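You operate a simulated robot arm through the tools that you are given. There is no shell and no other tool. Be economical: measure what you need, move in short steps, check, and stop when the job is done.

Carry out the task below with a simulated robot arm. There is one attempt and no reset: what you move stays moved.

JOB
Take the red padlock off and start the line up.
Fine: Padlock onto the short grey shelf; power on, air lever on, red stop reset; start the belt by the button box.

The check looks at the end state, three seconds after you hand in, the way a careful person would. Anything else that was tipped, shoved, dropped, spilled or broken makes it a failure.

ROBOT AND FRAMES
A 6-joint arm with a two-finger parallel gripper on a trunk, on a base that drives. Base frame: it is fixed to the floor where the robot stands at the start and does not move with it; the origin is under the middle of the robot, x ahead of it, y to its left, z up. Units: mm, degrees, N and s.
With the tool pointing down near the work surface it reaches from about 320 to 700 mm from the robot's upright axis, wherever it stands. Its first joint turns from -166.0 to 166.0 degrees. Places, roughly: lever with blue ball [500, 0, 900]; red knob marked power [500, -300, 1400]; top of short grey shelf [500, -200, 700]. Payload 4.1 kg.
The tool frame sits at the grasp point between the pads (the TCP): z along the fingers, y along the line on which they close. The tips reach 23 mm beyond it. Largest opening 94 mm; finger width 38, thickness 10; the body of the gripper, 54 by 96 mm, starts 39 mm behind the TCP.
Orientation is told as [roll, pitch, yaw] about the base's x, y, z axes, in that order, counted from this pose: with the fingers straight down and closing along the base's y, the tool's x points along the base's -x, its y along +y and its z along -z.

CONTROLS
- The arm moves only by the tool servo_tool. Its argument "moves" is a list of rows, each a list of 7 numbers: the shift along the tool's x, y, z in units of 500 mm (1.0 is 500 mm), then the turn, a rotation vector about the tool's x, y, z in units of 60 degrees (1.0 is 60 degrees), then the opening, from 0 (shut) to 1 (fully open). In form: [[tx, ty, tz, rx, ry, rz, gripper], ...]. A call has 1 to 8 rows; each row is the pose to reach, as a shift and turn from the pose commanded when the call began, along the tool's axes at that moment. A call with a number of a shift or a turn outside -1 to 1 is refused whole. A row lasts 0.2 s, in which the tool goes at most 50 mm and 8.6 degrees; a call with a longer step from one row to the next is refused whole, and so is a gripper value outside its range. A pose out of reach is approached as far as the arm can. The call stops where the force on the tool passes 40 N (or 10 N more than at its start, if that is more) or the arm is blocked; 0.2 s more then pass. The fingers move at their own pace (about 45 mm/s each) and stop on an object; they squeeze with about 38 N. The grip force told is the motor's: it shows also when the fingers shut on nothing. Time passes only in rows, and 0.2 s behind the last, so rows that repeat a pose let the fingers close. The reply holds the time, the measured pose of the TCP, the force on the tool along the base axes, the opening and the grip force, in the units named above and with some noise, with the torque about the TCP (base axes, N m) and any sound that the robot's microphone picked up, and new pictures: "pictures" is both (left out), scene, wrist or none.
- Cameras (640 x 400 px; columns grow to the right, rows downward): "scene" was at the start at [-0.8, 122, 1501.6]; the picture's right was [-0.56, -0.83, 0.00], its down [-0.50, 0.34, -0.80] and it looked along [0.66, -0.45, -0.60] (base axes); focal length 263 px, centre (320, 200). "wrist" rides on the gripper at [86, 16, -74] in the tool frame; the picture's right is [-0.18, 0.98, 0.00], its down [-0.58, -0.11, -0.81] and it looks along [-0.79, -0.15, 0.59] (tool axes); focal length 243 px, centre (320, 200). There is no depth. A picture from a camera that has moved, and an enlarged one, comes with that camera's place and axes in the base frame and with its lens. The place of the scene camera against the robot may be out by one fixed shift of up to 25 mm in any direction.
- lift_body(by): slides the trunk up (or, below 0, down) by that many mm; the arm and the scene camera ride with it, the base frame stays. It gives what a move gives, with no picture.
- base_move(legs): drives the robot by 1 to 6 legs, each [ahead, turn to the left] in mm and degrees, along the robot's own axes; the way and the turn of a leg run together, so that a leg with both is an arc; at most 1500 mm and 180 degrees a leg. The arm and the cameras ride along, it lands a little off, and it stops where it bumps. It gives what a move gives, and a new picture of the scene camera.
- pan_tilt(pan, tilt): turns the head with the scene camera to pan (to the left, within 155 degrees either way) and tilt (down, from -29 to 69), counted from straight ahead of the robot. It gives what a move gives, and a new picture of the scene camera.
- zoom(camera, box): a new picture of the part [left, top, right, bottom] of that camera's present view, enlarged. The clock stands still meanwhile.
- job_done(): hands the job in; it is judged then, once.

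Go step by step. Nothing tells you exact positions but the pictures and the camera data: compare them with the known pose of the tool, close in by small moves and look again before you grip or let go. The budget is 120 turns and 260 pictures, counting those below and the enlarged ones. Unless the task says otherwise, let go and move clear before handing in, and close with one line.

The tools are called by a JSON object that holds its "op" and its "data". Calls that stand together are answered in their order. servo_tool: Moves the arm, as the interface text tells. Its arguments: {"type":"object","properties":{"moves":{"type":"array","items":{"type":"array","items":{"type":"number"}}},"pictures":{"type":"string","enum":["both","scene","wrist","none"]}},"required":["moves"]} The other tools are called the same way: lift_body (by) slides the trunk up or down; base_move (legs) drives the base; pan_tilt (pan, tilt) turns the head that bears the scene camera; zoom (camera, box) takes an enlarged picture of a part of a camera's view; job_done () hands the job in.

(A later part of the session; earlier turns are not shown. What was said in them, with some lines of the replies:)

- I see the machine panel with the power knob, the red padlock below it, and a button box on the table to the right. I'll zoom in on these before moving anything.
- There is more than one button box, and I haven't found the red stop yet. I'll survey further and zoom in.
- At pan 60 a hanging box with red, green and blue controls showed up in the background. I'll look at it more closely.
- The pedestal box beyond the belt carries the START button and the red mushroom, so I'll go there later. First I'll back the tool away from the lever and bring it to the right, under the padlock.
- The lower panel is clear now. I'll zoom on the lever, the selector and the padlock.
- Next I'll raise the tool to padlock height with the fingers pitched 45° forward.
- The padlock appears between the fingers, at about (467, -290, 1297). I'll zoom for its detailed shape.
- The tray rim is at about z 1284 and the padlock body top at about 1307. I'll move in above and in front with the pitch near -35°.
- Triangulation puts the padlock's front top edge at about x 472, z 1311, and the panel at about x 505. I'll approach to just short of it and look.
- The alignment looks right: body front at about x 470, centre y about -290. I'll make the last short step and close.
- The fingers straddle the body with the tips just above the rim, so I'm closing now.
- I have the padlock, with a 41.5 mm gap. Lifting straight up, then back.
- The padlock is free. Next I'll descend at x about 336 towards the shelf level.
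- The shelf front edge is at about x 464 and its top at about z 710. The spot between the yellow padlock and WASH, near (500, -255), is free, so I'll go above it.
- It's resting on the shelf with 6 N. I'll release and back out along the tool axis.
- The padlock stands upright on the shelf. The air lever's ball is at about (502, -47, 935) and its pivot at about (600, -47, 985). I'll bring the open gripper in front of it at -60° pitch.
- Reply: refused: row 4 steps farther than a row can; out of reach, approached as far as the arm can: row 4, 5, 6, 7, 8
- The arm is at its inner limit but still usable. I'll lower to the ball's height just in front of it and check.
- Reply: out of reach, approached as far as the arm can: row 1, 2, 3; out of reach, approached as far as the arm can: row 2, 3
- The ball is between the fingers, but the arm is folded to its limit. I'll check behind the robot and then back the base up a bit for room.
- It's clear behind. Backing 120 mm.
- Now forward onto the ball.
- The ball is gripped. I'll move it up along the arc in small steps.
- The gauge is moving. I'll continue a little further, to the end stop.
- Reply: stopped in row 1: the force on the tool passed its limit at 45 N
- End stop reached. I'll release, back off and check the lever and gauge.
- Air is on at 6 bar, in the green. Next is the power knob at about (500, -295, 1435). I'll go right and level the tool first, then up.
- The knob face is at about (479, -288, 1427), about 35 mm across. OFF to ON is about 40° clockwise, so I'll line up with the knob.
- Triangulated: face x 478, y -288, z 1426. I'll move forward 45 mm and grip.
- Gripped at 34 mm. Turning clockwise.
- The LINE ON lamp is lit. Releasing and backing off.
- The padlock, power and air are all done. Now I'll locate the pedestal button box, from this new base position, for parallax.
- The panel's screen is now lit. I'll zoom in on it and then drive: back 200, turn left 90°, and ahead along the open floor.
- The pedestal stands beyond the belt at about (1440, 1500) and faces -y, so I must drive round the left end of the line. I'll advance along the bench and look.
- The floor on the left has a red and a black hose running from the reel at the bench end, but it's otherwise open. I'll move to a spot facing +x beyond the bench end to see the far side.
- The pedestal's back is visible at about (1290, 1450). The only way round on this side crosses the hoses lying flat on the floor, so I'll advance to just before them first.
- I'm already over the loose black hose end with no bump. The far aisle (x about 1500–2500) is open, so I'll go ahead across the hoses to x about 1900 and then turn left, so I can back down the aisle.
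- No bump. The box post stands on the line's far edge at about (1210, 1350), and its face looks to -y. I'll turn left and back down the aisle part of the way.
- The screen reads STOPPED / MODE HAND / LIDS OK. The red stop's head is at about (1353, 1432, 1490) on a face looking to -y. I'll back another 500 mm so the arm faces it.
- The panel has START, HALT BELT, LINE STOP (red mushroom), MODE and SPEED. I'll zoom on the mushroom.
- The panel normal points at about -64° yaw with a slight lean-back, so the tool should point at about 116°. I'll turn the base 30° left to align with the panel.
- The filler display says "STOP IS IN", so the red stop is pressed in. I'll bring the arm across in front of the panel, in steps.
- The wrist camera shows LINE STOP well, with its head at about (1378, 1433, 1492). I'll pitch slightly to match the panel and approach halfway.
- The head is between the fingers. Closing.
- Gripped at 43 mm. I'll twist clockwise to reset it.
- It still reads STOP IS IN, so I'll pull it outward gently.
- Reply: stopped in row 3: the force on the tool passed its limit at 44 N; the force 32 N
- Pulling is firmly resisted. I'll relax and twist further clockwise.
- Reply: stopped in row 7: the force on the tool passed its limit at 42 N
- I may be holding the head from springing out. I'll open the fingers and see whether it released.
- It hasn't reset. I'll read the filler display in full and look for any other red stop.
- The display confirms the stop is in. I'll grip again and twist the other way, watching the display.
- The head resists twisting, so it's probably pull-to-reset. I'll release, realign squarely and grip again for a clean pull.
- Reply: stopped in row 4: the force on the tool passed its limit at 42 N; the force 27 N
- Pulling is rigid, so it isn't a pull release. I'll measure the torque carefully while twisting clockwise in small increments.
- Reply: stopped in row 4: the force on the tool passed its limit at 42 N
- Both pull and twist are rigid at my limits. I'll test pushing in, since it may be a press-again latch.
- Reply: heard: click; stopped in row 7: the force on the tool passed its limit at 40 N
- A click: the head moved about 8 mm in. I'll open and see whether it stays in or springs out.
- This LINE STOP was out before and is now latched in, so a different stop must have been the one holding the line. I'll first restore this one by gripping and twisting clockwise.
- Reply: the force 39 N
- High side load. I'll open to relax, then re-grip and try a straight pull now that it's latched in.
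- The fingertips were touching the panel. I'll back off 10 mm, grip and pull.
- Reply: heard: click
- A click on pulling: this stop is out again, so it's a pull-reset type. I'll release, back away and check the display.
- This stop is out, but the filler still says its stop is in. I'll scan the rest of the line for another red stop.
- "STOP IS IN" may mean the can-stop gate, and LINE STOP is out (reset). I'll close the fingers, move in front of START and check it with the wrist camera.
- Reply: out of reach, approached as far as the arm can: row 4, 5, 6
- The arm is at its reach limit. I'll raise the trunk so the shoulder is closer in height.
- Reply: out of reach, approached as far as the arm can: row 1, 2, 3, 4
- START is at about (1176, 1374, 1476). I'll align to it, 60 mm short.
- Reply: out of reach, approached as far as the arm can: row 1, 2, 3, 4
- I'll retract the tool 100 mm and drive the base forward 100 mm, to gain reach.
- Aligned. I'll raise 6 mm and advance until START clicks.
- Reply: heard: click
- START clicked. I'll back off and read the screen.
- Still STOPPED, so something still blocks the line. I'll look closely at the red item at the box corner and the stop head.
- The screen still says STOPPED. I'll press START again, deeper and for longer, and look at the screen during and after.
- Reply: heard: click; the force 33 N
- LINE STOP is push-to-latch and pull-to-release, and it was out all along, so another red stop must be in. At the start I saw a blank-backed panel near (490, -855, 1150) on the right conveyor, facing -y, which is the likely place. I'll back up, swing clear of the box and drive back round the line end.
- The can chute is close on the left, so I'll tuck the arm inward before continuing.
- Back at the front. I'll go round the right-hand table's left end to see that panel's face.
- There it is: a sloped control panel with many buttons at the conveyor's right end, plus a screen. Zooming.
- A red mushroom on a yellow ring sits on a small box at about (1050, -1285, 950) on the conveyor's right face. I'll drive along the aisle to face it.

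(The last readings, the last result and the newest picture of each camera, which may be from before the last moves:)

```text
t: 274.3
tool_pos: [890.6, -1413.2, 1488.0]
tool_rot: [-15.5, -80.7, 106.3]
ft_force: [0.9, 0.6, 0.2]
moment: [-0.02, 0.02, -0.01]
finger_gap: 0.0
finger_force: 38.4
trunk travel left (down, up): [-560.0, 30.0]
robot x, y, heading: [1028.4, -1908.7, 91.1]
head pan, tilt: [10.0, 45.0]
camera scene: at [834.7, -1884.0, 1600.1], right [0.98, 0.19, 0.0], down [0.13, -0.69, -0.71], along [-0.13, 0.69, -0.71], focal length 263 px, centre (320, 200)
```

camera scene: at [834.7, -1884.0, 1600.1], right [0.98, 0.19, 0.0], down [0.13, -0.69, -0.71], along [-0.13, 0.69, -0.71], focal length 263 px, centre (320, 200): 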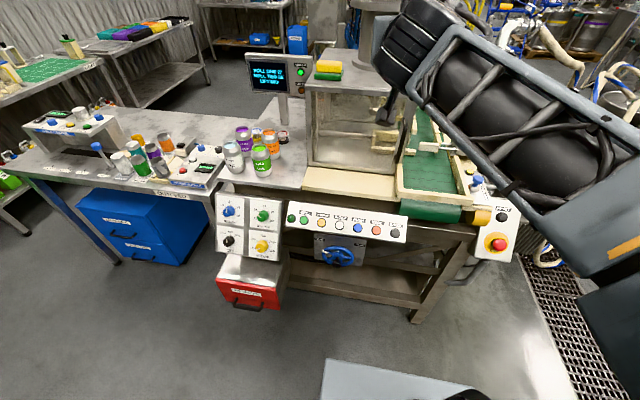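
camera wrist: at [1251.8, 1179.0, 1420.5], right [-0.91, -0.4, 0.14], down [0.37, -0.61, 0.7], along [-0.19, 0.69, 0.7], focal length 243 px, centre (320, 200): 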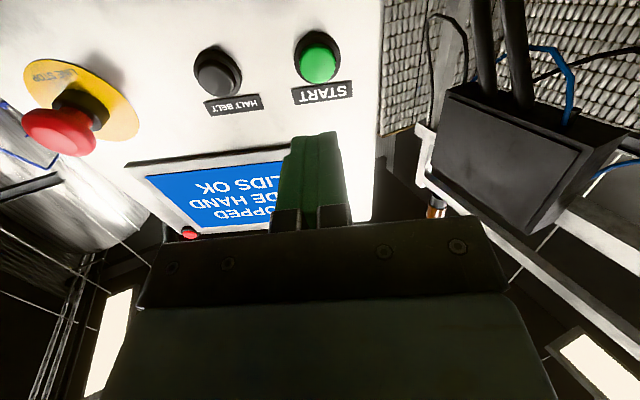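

{"op": "zoom", "data": {"camera": "scene", "box": [440, 160, 540, 280]}}

{"op": "zoom", "data": {"camera": "scene", "box": [210, 180, 420, 300]}}

```text
3.33 times, centred on (490, 220) of scene
camera zoom: at [834.7, -1884.0, 1600.1], right [0.98, 0.19, 0.0], down [0.13, -0.69, -0.71], along [-0.13, 0.69, -0.71], focal length 875 px, centre (-247, 133)
```

zoom: 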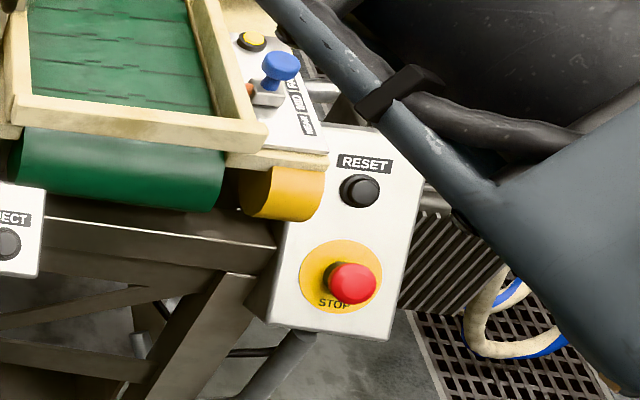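

```text
3.05 times, centred on (315, 240) of scene
camera zoom: at [834.7, -1884.0, 1600.1], right [0.98, 0.19, 0.0], down [0.13, -0.69, -0.71], along [-0.13, 0.69, -0.71], focal length 800 px, centre (335, 78)
```

zoom: 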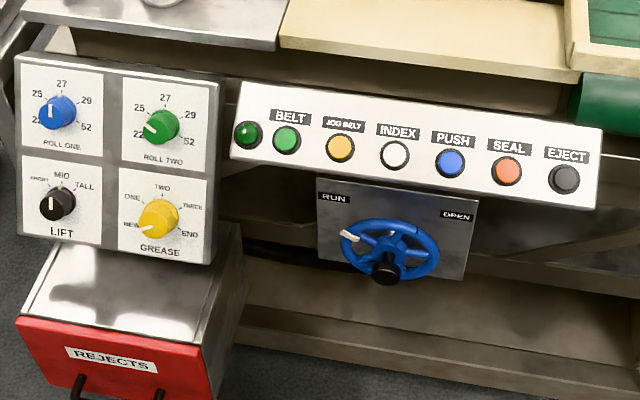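

Found it: a STOP mushroom with a RESET button at about (1352, -1238, 836), next to a button bar with BELT. I'll reposition squarely in front and lower the trunk.

{"op": "base_move", "data": {"legs": [[0, -90], [285, 0], [0, 90], [120, 0]]}}

{"op": "lift_body", "data": {"by": -110}}

{"op": "pan_tilt", "data": {"pan": -10, "tilt": 45}}

```text
t: 284.8
tool_pos: [1178.4, -1289.3, 1489.1]
tool_rot: [-15.4, -80.8, 105.5]
ft_force: [0.0, 0.1, -0.2]
moment: [-0.02, 0.03, 0.0]
finger_gap: 0.0
finger_force: 37.7
trunk travel left (down, up): [-560.0, 30.0]
robot x, y, heading: [1313.2, -1786.0, 90.0]
head pan, tilt: [10.0, 45.0]
camera scene: at [1119.5, -1760.6, 1600.0], right [0.98, 0.18, 0.0], down [0.12, -0.7, -0.71], along [-0.12, 0.7, -0.71], focal length 263 px, centre (320, 200)
```

scene: 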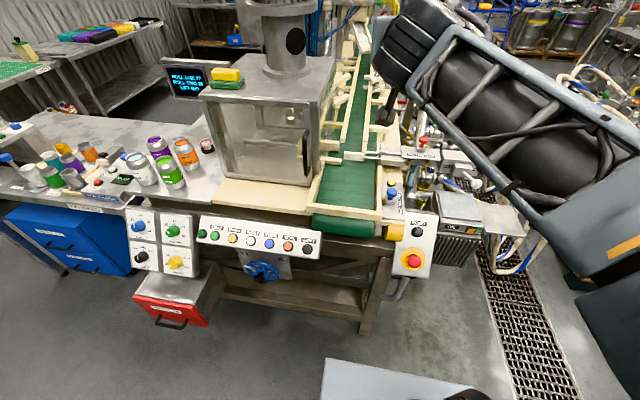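

```text
t: 286.2
tool_pos: [1178.9, -1290.7, 1379.4]
tool_rot: [-15.5, -80.8, 105.6]
ft_force: [0.1, -0.1, 0.4]
moment: [0.0, -0.05, 0.0]
finger_gap: 0.0
finger_force: 38.2
trunk travel left (down, up): [-450.0, 140.0]
robot x, y, heading: [1313.0, -1785.2, 90.0]
head pan, tilt: [10.0, 45.0]
```

```text
t: 287.0
tool_pos: [1178.0, -1290.9, 1379.8]
tool_rot: [-15.5, -80.8, 105.6]
ft_force: [-0.4, -0.2, -0.5]
moment: [-0.01, 0.0, 0.02]
finger_gap: 0.0
finger_force: 38.3
trunk travel left (down, up): [-450.0, 140.0]
robot x, y, heading: [1315.8, -1786.5, 90.2]
head pan, tilt: [-10.0, 45.0]
camera scene: at [1147.7, -1761.8, 1490.1], right [0.99, -0.17, 0.0], down [-0.12, -0.7, -0.71], along [0.12, 0.7, -0.71], focal length 263 px, centre (320, 200)
```

scene: 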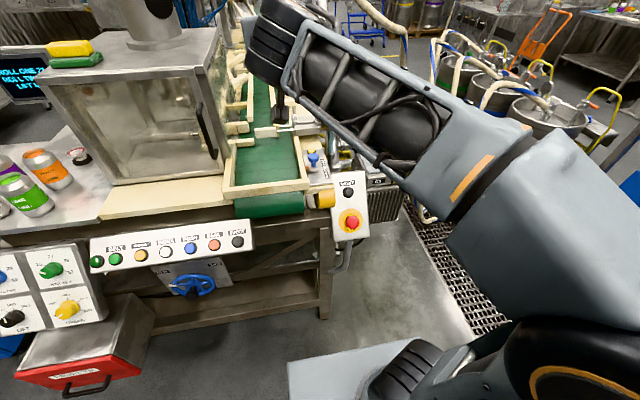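

STOP is at about (1343, -1237, 836) on a roughly 45° sloped face. I'll swing the tool over and down with a 45° pitch, opening the fingers.

{"op": "servo_tool", "data": {"moves": [[0, -0.09, 0, 0, 0, 0, 0.5], [0, -0.18, 0, 0, 0, 0, 1], [0.04, -0.26, 0.005, 0, 0.1, 0, 1], [0.1, -0.33, 0.012, 0, 0.2, 0, 1], [0.19, -0.33, 0.023, 0, 0.3, 0, 1], [0.28, -0.33, 0.034, 0, 0.4, 0, 1], [0.37, -0.33, 0.045, 0, 0.5, 0, 1], [0.46, -0.33, 0.056, 0, 0.6, 0, 1]], "pictures": "wrist"}}

```text
t: 288.8
tool_pos: [1352.2, -1297.1, 1155.0]
tool_rot: [-3.3, -45.1, 92.8]
ft_force: [0.3, 0.4, 1.2]
moment: [-0.01, -0.02, 0.02]
finger_gap: 93.7
finger_force: 0.1
trunk travel left (down, up): [-450.0, 140.0]
robot x, y, heading: [1312.0, -1783.4, 89.8]
head pan, tilt: [-10.0, 45.0]
camera wrist: at [1336.9, -1413.4, 1143.2], right [-0.99, 0.12, 0.09], down [0.07, -0.16, 0.98], along [0.14, 0.98, 0.15], focal length 243 px, centre (320, 200)
```

wrist: 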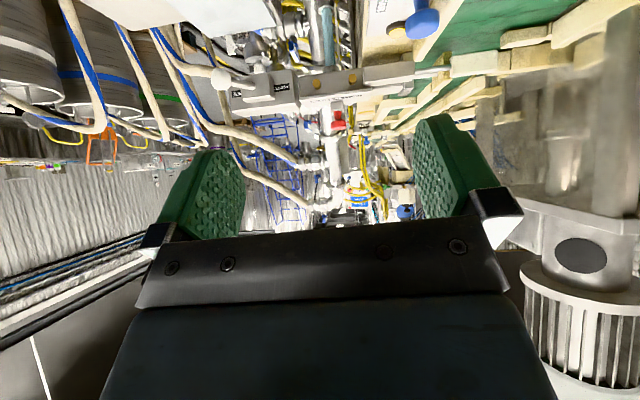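

{"op": "servo_tool", "data": {"moves": [[0.07, 0.004, 0.064, 0, 0, 0, 1], [0.14, 0.008, 0.128, 0, 0, 0, 1], [0.21, 0.012, 0.192, 0, 0, 0, 1], [0.28, 0.016, 0.256, 0, 0, 0, 1], [0.35, 0.018, 0.32, 0, 0, 0, 1], [0.35, 0.018, 0.32, 0, 0, 0, 1]]}}

```text
t: 290.2
tool_pos: [1358.1, -1306.9, 913.8]
tool_rot: [-4.3, -44.8, 94.7]
ft_force: [1.0, 0.3, 0.7]
moment: [-0.06, 0.05, 0.0]
finger_gap: 94.0
finger_force: 0.0
out of reach, approached as far as the arm can: row 4, 5, 6
trunk travel left (down, up): [-450.0, 140.0]
robot x, y, heading: [1313.9, -1786.6, 90.0]
head pan, tilt: [-10.0, 45.0]
camera scene: at [1147.9, -1761.1, 1490.1], right [0.99, -0.17, 0.0], down [-0.12, -0.7, -0.71], along [0.12, 0.7, -0.71], focal length 263 px, centre (320, 200)
camera wrist: at [1344.4, -1422.6, 904.4], right [-0.99, 0.1, 0.08], down [0.06, -0.16, 0.99], along [0.11, 0.98, 0.15], focal length 243 px, centre (320, 200)
```

scene: 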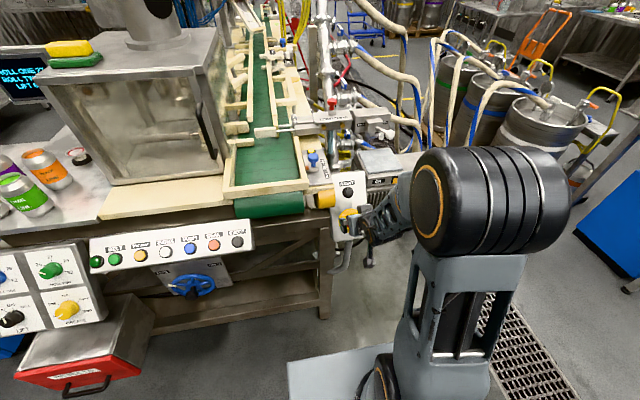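
wrist: 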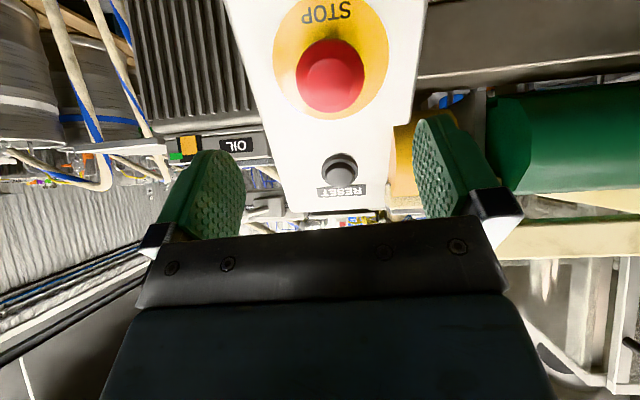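

The STOP head sits closer to its ring than LINE STOP does, so it's pressed in. I'll back the base 80 mm for arm room, then approach.

{"op": "base_move", "data": {"legs": [[-80, 0]]}}

{"op": "servo_tool", "data": {"moves": [[-0.03, 0.006, 0.064, 0, -0.05, 0, 1], [-0.06, 0.012, 0.128, 0, -0.117, 0, 1], [-0.092, 0.018, 0.192, 0, -0.117, 0, 1], [-0.092, 0.018, 0.192, 0, -0.117, 0, 1]]}}

```text
t: 291.3
tool_pos: [1360.1, -1385.4, 915.3]
tool_rot: [-3.4, -45.0, 93.1]
ft_force: [0.1, 0.9, 0.3]
moment: [-0.01, 0.0, -0.01]
finger_gap: 94.3
finger_force: 0.1
trunk travel left (down, up): [-450.0, 140.0]
robot x, y, heading: [1311.0, -1862.2, 90.2]
head pan, tilt: [-10.0, 45.0]
camera scene: at [1148.0, -1840.7, 1490.1], right [0.99, -0.17, 0.0], down [-0.12, -0.7, -0.71], along [0.12, 0.7, -0.71], focal length 263 px, centre (320, 200)
```

scene: 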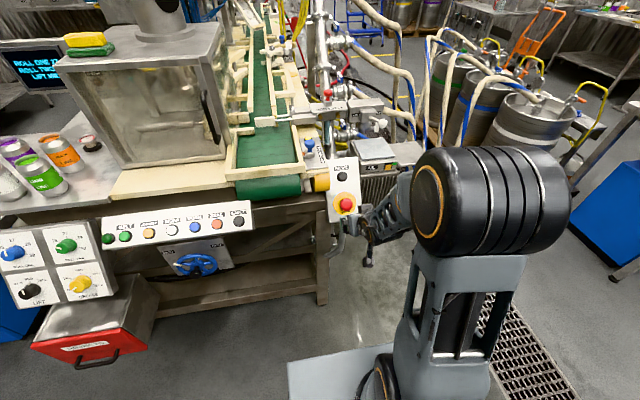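

```text
t: 292.3
tool_pos: [1369.4, -1282.7, 885.8]
tool_rot: [-2.9, -51.9, 93.8]
ft_force: [-0.3, 0.2, 0.7]
moment: [-0.01, -0.01, 0.03]
finger_gap: 94.4
finger_force: 0.1
out of reach, approached as far as the arm can: row 1, 2, 3, 4
trunk travel left (down, up): [-450.0, 140.0]
robot x, y, heading: [1318.8, -1865.0, 90.3]
head pan, tilt: [-10.0, 45.0]
camera scene: at [1148.0, -1840.2, 1490.1], right [0.99, -0.17, 0.0], down [-0.12, -0.7, -0.71], along [0.12, 0.7, -0.71], focal length 263 px, centre (320, 200)
camera wrist: at [1353.9, -1396.4, 861.3], right [-0.99, 0.09, 0.11], down [0.08, -0.28, 0.96], along [0.12, 0.96, 0.26], focal length 243 px, centre (320, 200)
```

scene: 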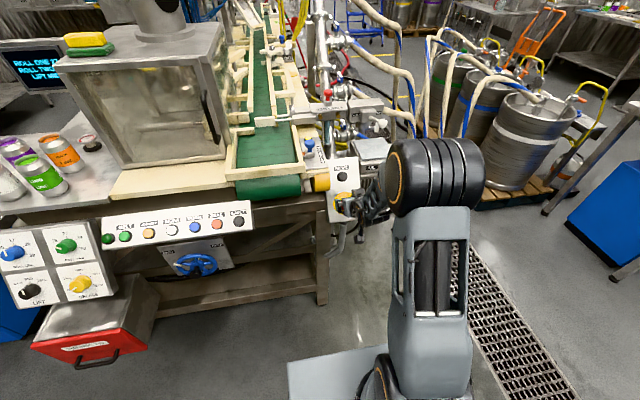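
wrist: 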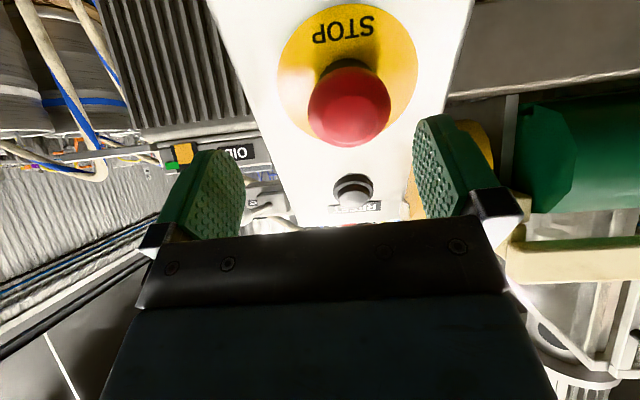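

{"op": "base_move", "data": {"legs": [[-90, 0]]}}

{"op": "servo_tool", "data": {"moves": [[-0.05, 0.02, 0.05, 0, 0, 0, 1], [-0.09, 0.034, 0.12, 0, 0, 0, 1], [-0.093, 0.034, 0.15, 0, 0, 0, 1], [-0.093, 0.034, 0.15, 0, 0, 0, 1]], "pictures": "wrist"}}

```text
t: 293.4
tool_pos: [1367.7, -1373.3, 885.2]
tool_rot: [-3.0, -52.0, 93.7]
ft_force: [-0.1, -0.6, -0.6]
moment: [0.0, 0.01, 0.0]
finger_gap: 94.0
finger_force: 0.0
trunk travel left (down, up): [-450.0, 140.0]
robot x, y, heading: [1312.9, -1955.7, 90.2]
head pan, tilt: [-10.0, 45.0]
camera scene: at [1148.3, -1931.4, 1490.1], right [0.99, -0.17, 0.0], down [-0.12, -0.7, -0.71], along [0.12, 0.7, -0.71], focal length 263 px, centre (320, 200)
```

scene: 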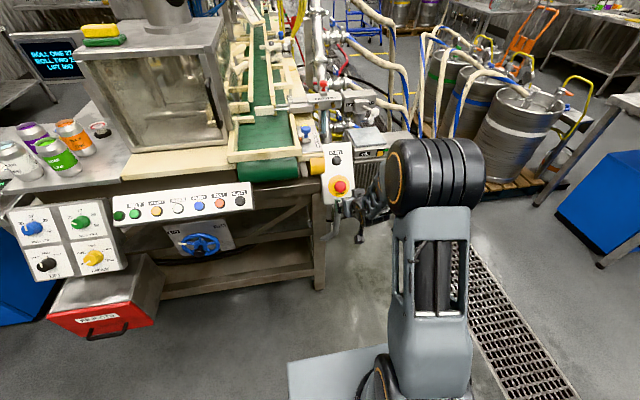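

```text
t: 294.4
tool_pos: [1349.6, -1286.1, 876.2]
tool_rot: [-2.7, -51.9, 93.6]
ft_force: [0.4, -0.1, 1.1]
moment: [0.01, -0.02, -0.03]
finger_gap: 94.0
finger_force: 0.1
out of reach, approached as far as the arm can: row 1, 2
trunk travel left (down, up): [-450.0, 140.0]
robot x, y, heading: [1314.7, -1958.3, 90.1]
head pan, tilt: [-10.0, 45.0]
camera wrist: at [1335.9, -1399.8, 852.2], right [-0.99, 0.09, 0.12], down [0.09, -0.27, 0.96], along [0.11, 0.96, 0.26], focal length 243 px, centre (320, 200)
```

wrist: 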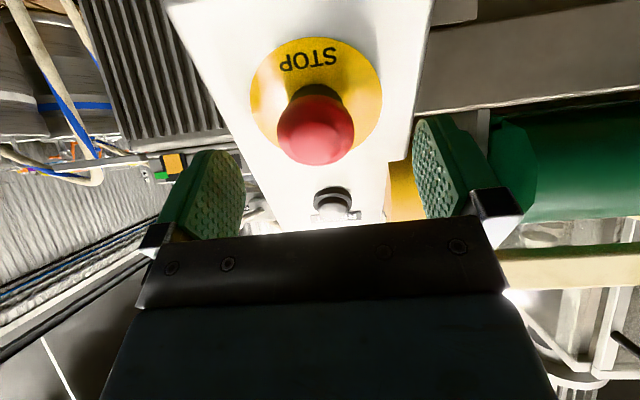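

Now well aligned, with the head 40 mm ahead on the tool axis. I'll advance 33 mm, grip and pull.

{"op": "servo_tool", "data": {"moves": [[0.001, 0, 0.034, 0, 0, 0, 1], [0.002, 0, 0.066, 0, 0, 0, 1], [0.002, 0, 0.066, 0, 0, 0, 0.2], [0.002, 0, 0.066, 0, 0, 0, 0.2], [0.002, 0, 0.066, 0, 0, 0, 0.2], [0.002, 0, 0.066, 0, 0, 0, 0.2], [0.002, 0, 0.066, 0, 0, 0, 0.2]], "pictures": "wrist"}}

```text
t: 296.0
tool_pos: [1351.5, -1261.6, 854.3]
tool_rot: [-2.5, -51.9, 93.5]
ft_force: [12.7, 0.8, 0.4]
moment: [0.0, -0.09, 0.03]
finger_gap: 42.8
finger_force: 44.7
trunk travel left (down, up): [-450.0, 140.0]
robot x, y, heading: [1312.7, -1958.6, 90.3]
head pan, tilt: [-10.0, 45.0]
camera wrist: at [1337.6, -1374.6, 831.2], right [-0.99, 0.09, 0.12], down [0.09, -0.27, 0.96], along [0.12, 0.96, 0.26], focal length 243 px, centre (320, 200)
```

wrist: 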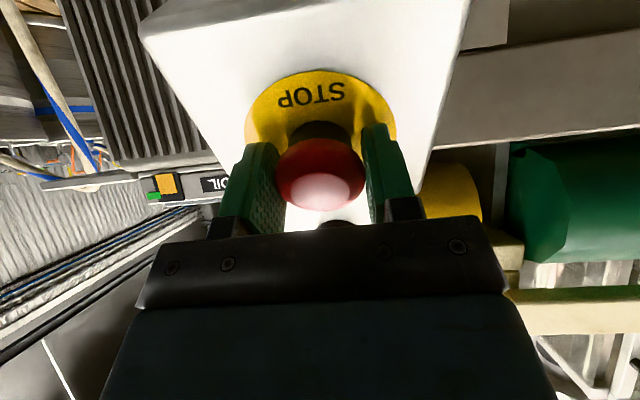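

Gripped at 42.8 mm. Pulling out along the axis.

{"op": "servo_tool", "data": {"moves": [[0, 0, -0.006, 0, 0, 0, 0.2], [0, 0, -0.012, 0, 0, 0, 0.2], [0, 0, -0.018, 0, 0, 0, 0.2], [0, 0, -0.024, 0, 0, 0, 0.2]], "pictures": "wrist"}}

```text
t: 297.0
tool_pos: [1352.4, -1269.7, 862.6]
tool_rot: [-2.6, -51.8, 93.6]
ft_force: [12.8, -2.9, -0.6]
moment: [-0.1, -0.11, -0.25]
finger_gap: 42.7
finger_force: 44.7
trunk travel left (down, up): [-450.0, 140.0]
robot x, y, heading: [1312.7, -1954.5, 90.1]
head pan, tilt: [-10.0, 45.0]
heard: click
camera wrist: at [1337.9, -1384.4, 838.6], right [-0.99, 0.09, 0.12], down [0.09, -0.27, 0.96], along [0.11, 0.96, 0.26], focal length 243 px, centre (320, 200)
```

wrist: 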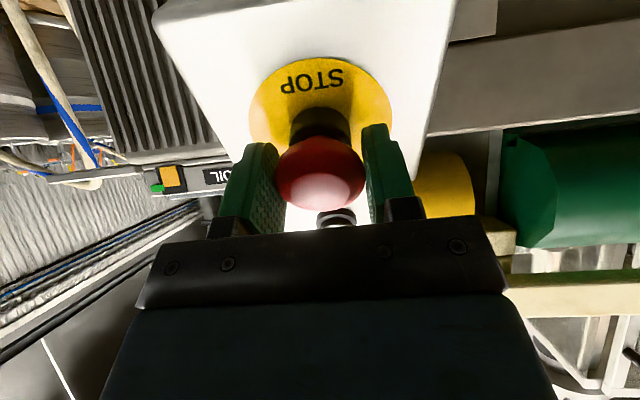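

It clicked out. I'll release, back off, close the fingers and look at RESET.

{"op": "servo_tool", "data": {"moves": [[0, 0, 0, 0, 0, 0, 1], [0, 0, 0, 0, 0, 0, 1], [0, 0, 0, 0, 0, 0, 1], [0, 0, -0.09, 0, 0, 0, 1], [-0.04, 0, -0.17, 0, 0, 0, 0], [-0.12, 0, -0.19, 0, 0, 0, 0], [-0.2, 0, -0.19, 0, 0, 0, 0], [-0.2, 0, -0.19, 0, 0, 0, 0]]}}

```text
t: 298.8
tool_pos: [1346.8, -1286.2, 992.8]
tool_rot: [-2.8, -51.9, 93.5]
ft_force: [0.4, 0.3, -0.1]
moment: [0.0, -0.03, -0.02]
finger_gap: 5.2
finger_force: 0.1
out of reach, approached as far as the arm can: row 7, 8
trunk travel left (down, up): [-450.0, 140.0]
robot x, y, heading: [1315.0, -1953.0, 90.3]
head pan, tilt: [-10.0, 45.0]
camera scene: at [1148.4, -1931.2, 1490.1], right [0.99, -0.17, 0.0], down [-0.12, -0.7, -0.71], along [0.12, 0.7, -0.71], focal length 263 px, centre (320, 200)
camera wrist: at [1332.2, -1400.1, 969.2], right [-0.99, 0.09, 0.12], down [0.09, -0.28, 0.96], along [0.12, 0.96, 0.27], focal length 243 px, centre (320, 200)
```

scene: 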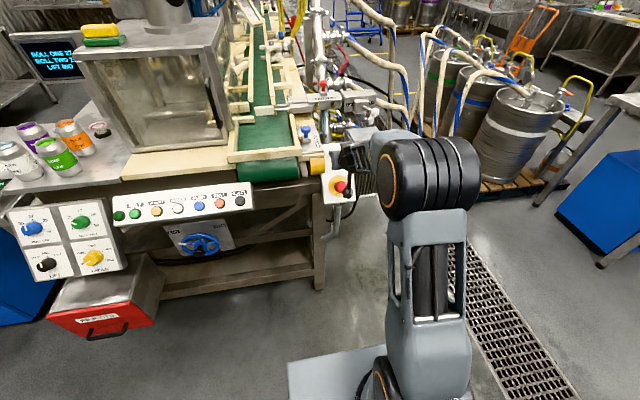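
wrist: 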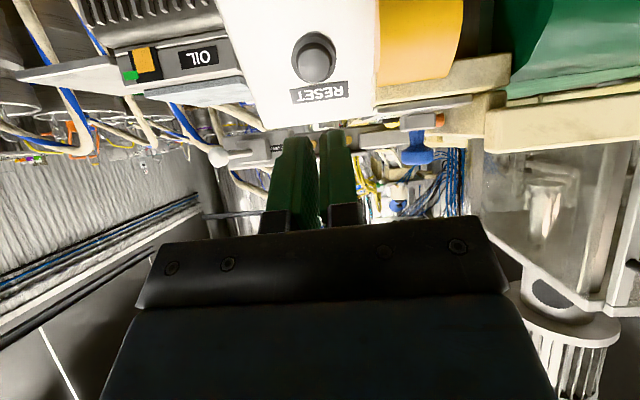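

RESET is at (1350, -1182, 912), straight ahead on the tool axis. Pressing it.

{"op": "servo_tool", "data": {"moves": [[0, -0.003, 0.08, 0, 0, 0, 0], [0, -0.005, 0.16, 0, 0, 0, 0], [0, -0.005, 0.196, 0, 0, 0, 0], [0, -0.005, 0.21, 0, 0, 0, 0], [0, -0.005, 0.22, 0, 0, 0, 0], [0, -0.005, 0.228, 0, 0, 0, 0], [0, -0.005, 0.234, 0, 0, 0, 0]], "pictures": "wrist"}}

```text
t: 300.3
tool_pos: [1348.4, -1201.8, 928.3]
tool_rot: [-3.0, -52.1, 93.7]
ft_force: [-1.5, -33.4, 14.9]
moment: [0.08, -0.02, 0.06]
finger_gap: 0.0
finger_force: 37.7
trunk travel left (down, up): [-450.0, 140.0]
robot x, y, heading: [1314.0, -1956.8, 90.2]
head pan, tilt: [-10.0, 45.0]
heard: click
stopped in row 7: the force on the tool passed its limit at 65 N (the readings are from after the stop); the commanded pose is now the measured one
camera wrist: at [1334.0, -1315.7, 904.1], right [-0.99, 0.09, 0.11], down [0.08, -0.28, 0.96], along [0.12, 0.96, 0.27], focal length 243 px, centre (320, 200)
```

wrist: 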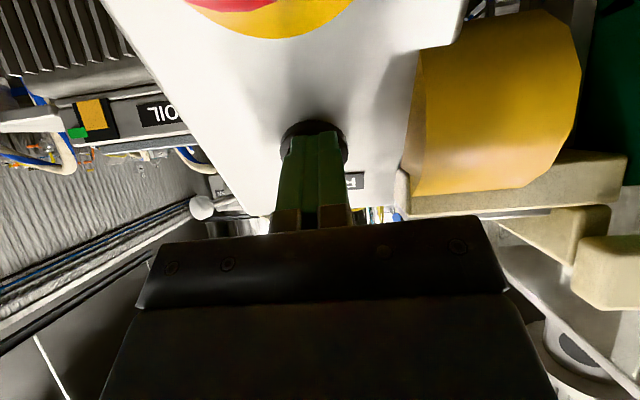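

RESET clicked. I'll back off and look at the strip, the lamps and the stop.

{"op": "servo_tool", "data": {"moves": [[0, 0, -0.08, 0, 0, 0, 0], [0, 0, -0.17, 0, 0, 0, 0], [0, 0, -0.26, 0, 0, 0, 0], [-0.06, 0, -0.3, 0, 0, 0, 0]], "pictures": "scene"}}

{"op": "zoom", "data": {"camera": "scene", "box": [95, 130, 375, 260]}}

{"op": "zoom", "data": {"camera": "scene", "box": [0, 20, 90, 90]}}

```text
t: 301.3
tool_pos: [1345.7, -1297.7, 1037.8]
tool_rot: [-2.7, -52.0, 93.4]
ft_force: [0.2, -0.2, -0.6]
moment: [0.0, 0.01, -0.04]
finger_gap: 0.0
finger_force: 38.1
trunk travel left (down, up): [-450.0, 140.0]
robot x, y, heading: [1309.1, -1956.4, 90.2]
head pan, tilt: [-10.0, 45.0]
camera scene: at [1148.3, -1932.5, 1490.0], right [0.99, -0.17, 0.0], down [-0.12, -0.7, -0.71], along [0.12, 0.7, -0.71], focal length 263 px, centre (320, 200)
```

scene: 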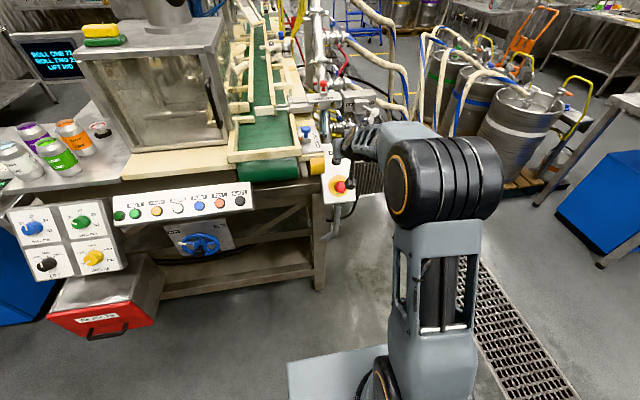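

```text
2.29 times, centred on (235, 195) of scene
camera zoom: at [1148.3, -1932.5, 1490.0], right [0.99, -0.17, 0.0], down [-0.12, -0.7, -0.71], along [0.12, 0.7, -0.71], focal length 600 px, centre (514, 211)
```

zoom: 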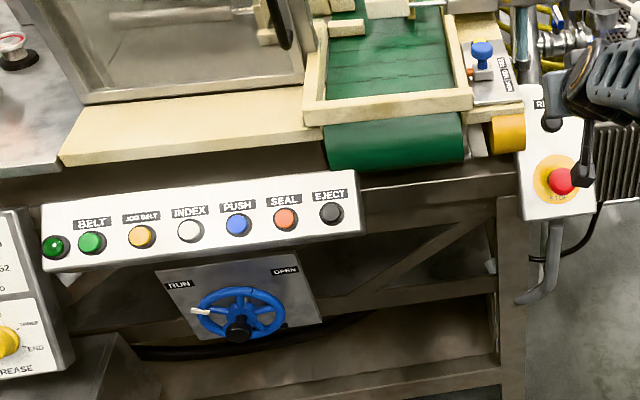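

```text
5.71 times, centred on (45, 55) of scene
camera zoom: at [1148.3, -1932.5, 1490.0], right [0.99, -0.17, 0.0], down [-0.12, -0.7, -0.71], along [0.12, 0.7, -0.71], focal length 1500 px, centre (1891, 1029)
```

zoom: 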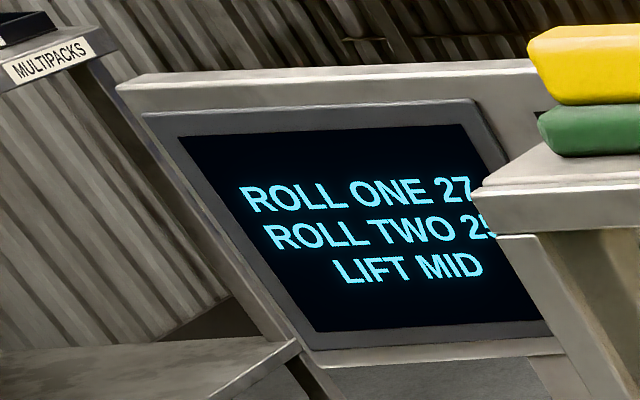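

The stop is out and reset. The button bar beside it has the green BELT button, at about (657, -1270, 853). I'll raise the tool, drive left in front of it and look.

{"op": "servo_tool", "data": {"moves": [[-0.06, 0, -0.046, 0, 0, 0, 0], [-0.12, 0, -0.093, 0, 0, 0, 0], [-0.18, 0, -0.139, 0, 0, 0, 0], [-0.236, 0, -0.185, 0, 0, 0, 0]], "pictures": "none"}}

{"op": "base_move", "data": {"legs": [[0, 90], [640, 0], [0, -90]]}}

{"op": "servo_tool", "data": {"moves": [[0.06, 0, 0.046, 0, 0, 0, 0], [0.12, 0, 0.093, 0, 0, 0, 0], [0.18, 0, 0.139, 0, 0, 0, 0], [0.236, 0, 0.16, 0, 0, 0, 0]], "pictures": "wrist"}}

```text
t: 302.3
tool_pos: [1343.4, -1298.0, 1190.2]
tool_rot: [-3.2, -51.8, 93.7]
ft_force: [0.4, 0.0, -0.3]
moment: [-0.04, -0.01, -0.04]
finger_gap: 0.0
finger_force: 38.1
trunk travel left (down, up): [-450.0, 140.0]
robot x, y, heading: [1314.6, -1954.1, 90.1]
head pan, tilt: [-10.0, 45.0]
```

```text
t: 313.5
tool_pos: [697.0, -1308.2, 1189.7]
tool_rot: [-3.0, -52.0, 94.2]
ft_force: [0.7, -0.3, 0.1]
moment: [-0.01, -0.01, 0.02]
finger_gap: 0.0
finger_force: 38.2
trunk travel left (down, up): [-450.0, 140.0]
robot x, y, heading: [672.5, -1964.7, 90.8]
head pan, tilt: [-10.0, 45.0]
camera scene: at [507.7, -1944.0, 1490.1], right [0.99, -0.16, 0.0], down [-0.11, -0.7, -0.71], along [0.11, 0.7, -0.71], focal length 263 px, centre (320, 200)
```

scene: 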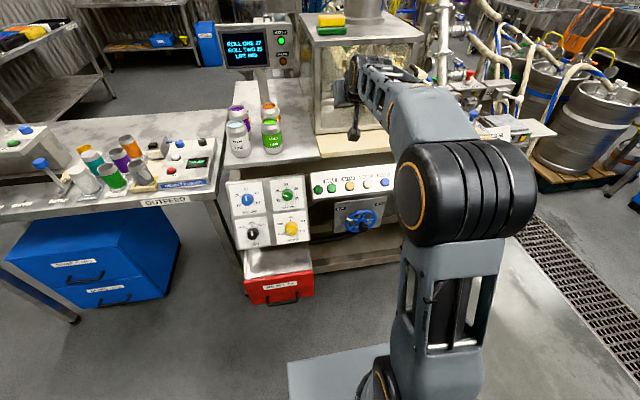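

```text
t: 314.5
tool_pos: [701.8, -1318.5, 1046.8]
tool_rot: [-3.0, -51.9, 94.1]
ft_force: [1.0, 0.5, -0.6]
moment: [0.03, 0.01, -0.02]
finger_gap: 0.1
finger_force: 38.2
trunk travel left (down, up): [-450.0, 140.0]
robot x, y, heading: [671.9, -1961.8, 91.0]
head pan, tilt: [-10.0, 45.0]
camera wrist: at [688.8, -1432.1, 1023.3], right [-0.99, 0.08, 0.11], down [0.09, -0.27, 0.96], along [0.11, 0.96, 0.26], focal length 243 px, centre (320, 200)
```

wrist: 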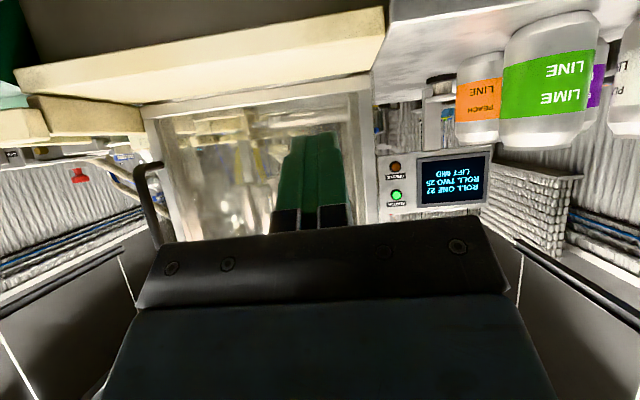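

{"op": "servo_tool", "data": {"moves": [[0.08, 0.03, 0.04, 0, 0, 0, 0], [0.16, 0.06, 0.08, 0, 0, 0, 0], [0.23, 0.09, 0.12, 0, 0, 0, 0], [0.24, 0.09, 0.13, 0, 0, 0, 0], [0.24, 0.09, 0.13, 0, 0, 0, 0]], "pictures": "wrist"}}

```text
t: 315.7
tool_pos: [706.7, -1348.8, 907.6]
tool_rot: [-2.8, -51.8, 94.2]
ft_force: [-0.4, -0.2, -0.3]
moment: [0.0, 0.01, 0.03]
finger_gap: 0.0
finger_force: 38.3
out of reach, approached as far as the arm can: row 1, 2, 3, 4, 5
trunk travel left (down, up): [-450.0, 140.0]
robot x, y, heading: [669.7, -1967.1, 90.4]
head pan, tilt: [-10.0, 45.0]
camera wrist: at [693.6, -1462.7, 884.6], right [-0.99, 0.08, 0.12], down [0.09, -0.27, 0.96], along [0.11, 0.96, 0.26], focal length 243 px, centre (320, 200)
```

wrist: 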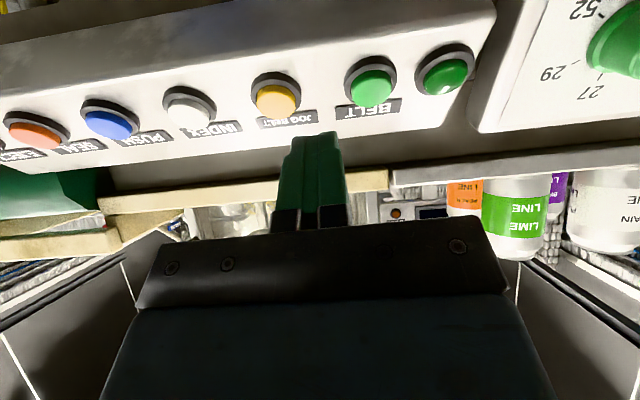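

{"op": "base_move", "data": {"legs": [[-80, 0]]}}

{"op": "servo_tool", "data": {"moves": [[-0.03, 0.03, 0.06, 0, 0, 0, 0], [-0.07, 0.06, 0.12, 0, 0, 0, 0], [-0.112, 0.086, 0.175, 0, 0, 0, 0], [-0.112, 0.086, 0.175, 0, 0, 0, 0]], "pictures": "wrist"}}

```text
t: 316.8
tool_pos: [707.6, -1428.7, 909.8]
tool_rot: [-2.7, -51.9, 94.1]
ft_force: [-0.4, -0.8, 0.4]
moment: [-0.04, 0.02, 0.01]
finger_gap: 0.0
finger_force: 38.7
trunk travel left (down, up): [-450.0, 140.0]
robot x, y, heading: [674.4, -2049.7, 90.7]
head pan, tilt: [-10.0, 45.0]
camera scene: at [508.5, -2024.7, 1490.1], right [0.99, -0.16, 0.0], down [-0.12, -0.7, -0.71], along [0.12, 0.7, -0.71], focal length 263 px, centre (320, 200)
```

scene: 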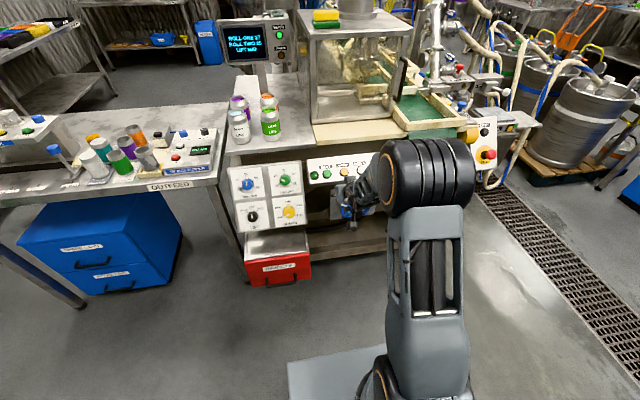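

```text
t: 317.8
tool_pos: [678.9, -1327.9, 895.5]
tool_rot: [-2.5, -51.7, 94.1]
ft_force: [-0.1, 0.1, -0.5]
moment: [0.02, -0.01, 0.01]
finger_gap: 0.0
finger_force: 38.5
out of reach, approached as far as the arm can: row 1, 2, 3, 4
trunk travel left (down, up): [-450.0, 140.0]
robot x, y, heading: [674.7, -2045.4, 90.6]
head pan, tilt: [-10.0, 45.0]
camera wrist: at [666.9, -1441.9, 871.9], right [-0.99, 0.08, 0.12], down [0.09, -0.27, 0.96], along [0.11, 0.96, 0.26], focal length 243 px, centre (320, 200)
```

wrist: 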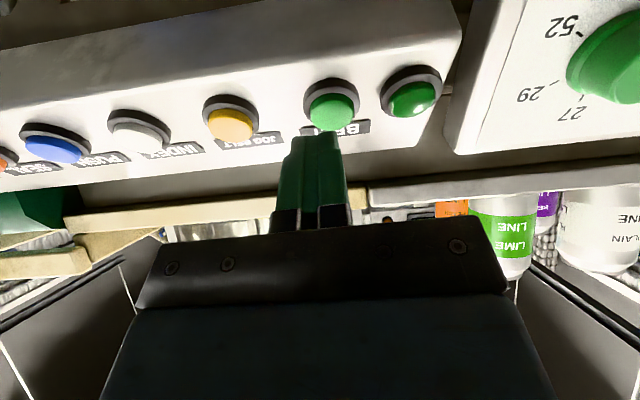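

BELT is straight ahead (about 8 mm left of the axis). Pressing.

{"op": "servo_tool", "data": {"moves": [[0.004, 0.008, 0.04, 0, 0, 0, 0], [0.004, 0.014, 0.07, 0, 0, 0, 0], [0.004, 0.016, 0.08, 0, 0, 0, 0], [0.004, 0.016, 0.088, 0, 0, 0, 0], [0.004, 0.016, 0.096, 0, 0, 0, 0], [0.004, 0.016, 0.102, 0, 0, 0, 0], [0.004, 0.016, 0.108, 0, 0, 0, 0]], "pictures": "wrist"}}

```text
t: 318.8
tool_pos: [676.7, -1299.8, 871.1]
tool_rot: [-2.6, -51.7, 93.9]
ft_force: [4.5, -24.5, 15.3]
moment: [-0.37, -0.02, -0.04]
finger_gap: 0.1
finger_force: 38.4
out of reach, approached as far as the arm can: row 1, 2, 3, 4
trunk travel left (down, up): [-450.0, 140.0]
robot x, y, heading: [670.3, -2048.2, 90.5]
head pan, tilt: [-10.0, 45.0]
heard: click
stopped in row 4: the force on the tool passed its limit at 65 N (the readings are from after the stop); the commanded pose is now the measured one
camera wrist: at [663.0, -1414.1, 846.5], right [-0.99, 0.08, 0.12], down [0.09, -0.27, 0.96], along [0.11, 0.96, 0.26], focal length 243 px, centre (320, 200)
```

wrist: 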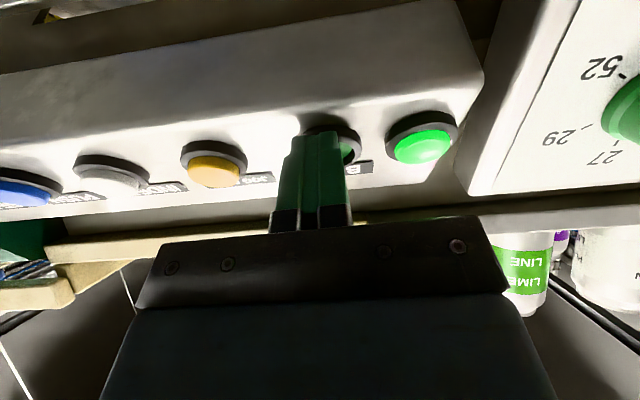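

It clicked and the lamp beside BELT lit bright green. I'll back off and check that it stays on.

{"op": "servo_tool", "data": {"moves": [[0, 0, -0.08, 0, 0, 0, 0], [-0.03, 0, -0.16, 0, 0, 0, 0], [-0.11, 0, -0.2, 0, 0, 0, 0], [-0.19, 0, -0.24, 0, 0, 0, 0], [-0.27, 0, -0.28, 0, 0, 0, 0], [-0.33, 0, -0.34, 0, 0, 0, 0]], "pictures": "none"}}

{"op": "base_move", "data": {"legs": [[-150, 0]]}}

{"op": "zoom", "data": {"camera": "scene", "box": [200, 0, 520, 240]}}

```text
t: 320.2
tool_pos: [668.0, -1327.6, 1102.1]
tool_rot: [2.1, -51.6, 89.4]
ft_force: [2.5, -0.3, 0.0]
moment: [0.05, 0.02, 0.2]
finger_gap: 0.0
finger_force: 38.2
out of reach, approached as far as the arm can: row 3, 4
trunk travel left (down, up): [-450.0, 140.0]
robot x, y, heading: [671.4, -2049.1, 90.5]
head pan, tilt: [-10.0, 45.0]
```

```text
t: 321.5
tool_pos: [672.8, -1473.7, 1100.8]
tool_rot: [-2.5, -51.6, 93.9]
ft_force: [-0.6, 0.2, 0.0]
moment: [-0.01, 0.01, 0.0]
finger_gap: 0.1
finger_force: 37.9
trunk travel left (down, up): [-450.0, 140.0]
robot x, y, heading: [676.7, -2192.0, 90.1]
head pan, tilt: [-10.0, 45.0]
camera scene: at [509.7, -2170.7, 1490.1], right [0.99, -0.17, 0.0], down [-0.12, -0.7, -0.71], along [0.12, 0.7, -0.71], focal length 263 px, centre (320, 200)
```

scene: 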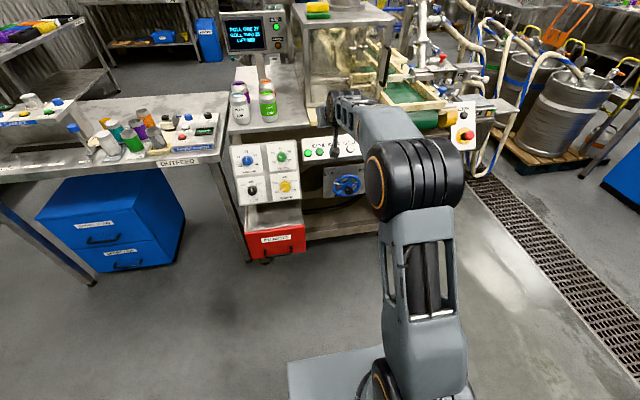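

```text
1.67 times, centred on (360, 120) of scene
camera zoom: at [509.7, -2170.7, 1490.1], right [0.99, -0.17, 0.0], down [-0.12, -0.7, -0.71], along [0.12, 0.7, -0.71], focal length 438 px, centre (253, 333)
```

zoom: 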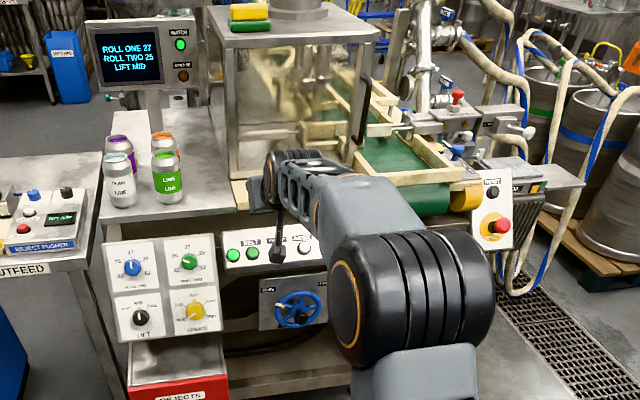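

The lamp stays lit. I'll check for belt movement by comparing two enlarged views of the belt a moment apart.

{"op": "zoom", "data": {"camera": "scene", "box": [370, 30, 470, 135]}}

{"op": "servo_tool", "data": {"moves": [[0, 0, 0, 0, 0, 0, 0]], "pictures": "none"}}

{"op": "zoom", "data": {"camera": "scene", "box": [370, 30, 470, 135]}}

```text
3.81 times, centred on (420, 82) of scene
camera zoom: at [509.7, -2170.7, 1490.1], right [0.99, -0.17, 0.0], down [-0.12, -0.7, -0.71], along [0.12, 0.7, -0.71], focal length 1000 px, centre (-61, 648)
```

zoom: 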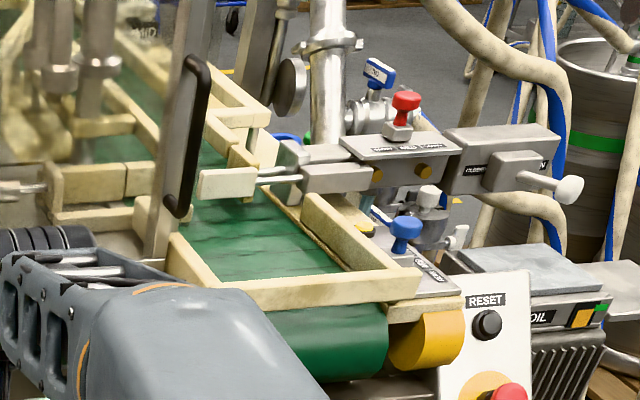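

```text
t: 321.9
tool_pos: [672.4, -1472.7, 1102.0]
tool_rot: [-2.6, -51.5, 93.8]
ft_force: [0.5, 0.6, 0.4]
moment: [-0.01, -0.02, -0.01]
finger_gap: 0.2
finger_force: 37.9
trunk travel left (down, up): [-450.0, 140.0]
robot x, y, heading: [676.0, -2195.1, 90.6]
head pan, tilt: [-10.0, 45.0]
```

```text
3.81 times, centred on (420, 82) of scene
camera zoom: at [509.7, -2170.2, 1490.1], right [0.99, -0.17, 0.0], down [-0.12, -0.7, -0.71], along [0.12, 0.7, -0.71], focal length 1000 px, centre (-61, 648)
```

zoom: 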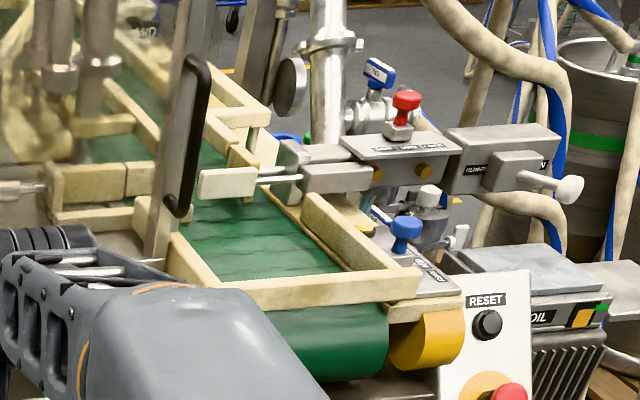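

The belt's seams shifted between the two views, so the belt is running with its lamp lit. The padlock is on the shelf, power is on, air is at 6 bar and both stops are out, so I'm handing in.

{"op": "job_done", "data": {}}

```text
The job is handed in.
```

The line is started. The red padlock is on the short grey shelf, power is on, air is on at 6 bar, the pressed-in red STOP at the right end is pulled out and RESET pressed, and BELT on the button bar has the belt running. I took that bar to be the button box. I also pressed START twice on the post-mounted box at the far side (it still read STOPPED), and pushed its LINE STOP in once and pulled it back out.
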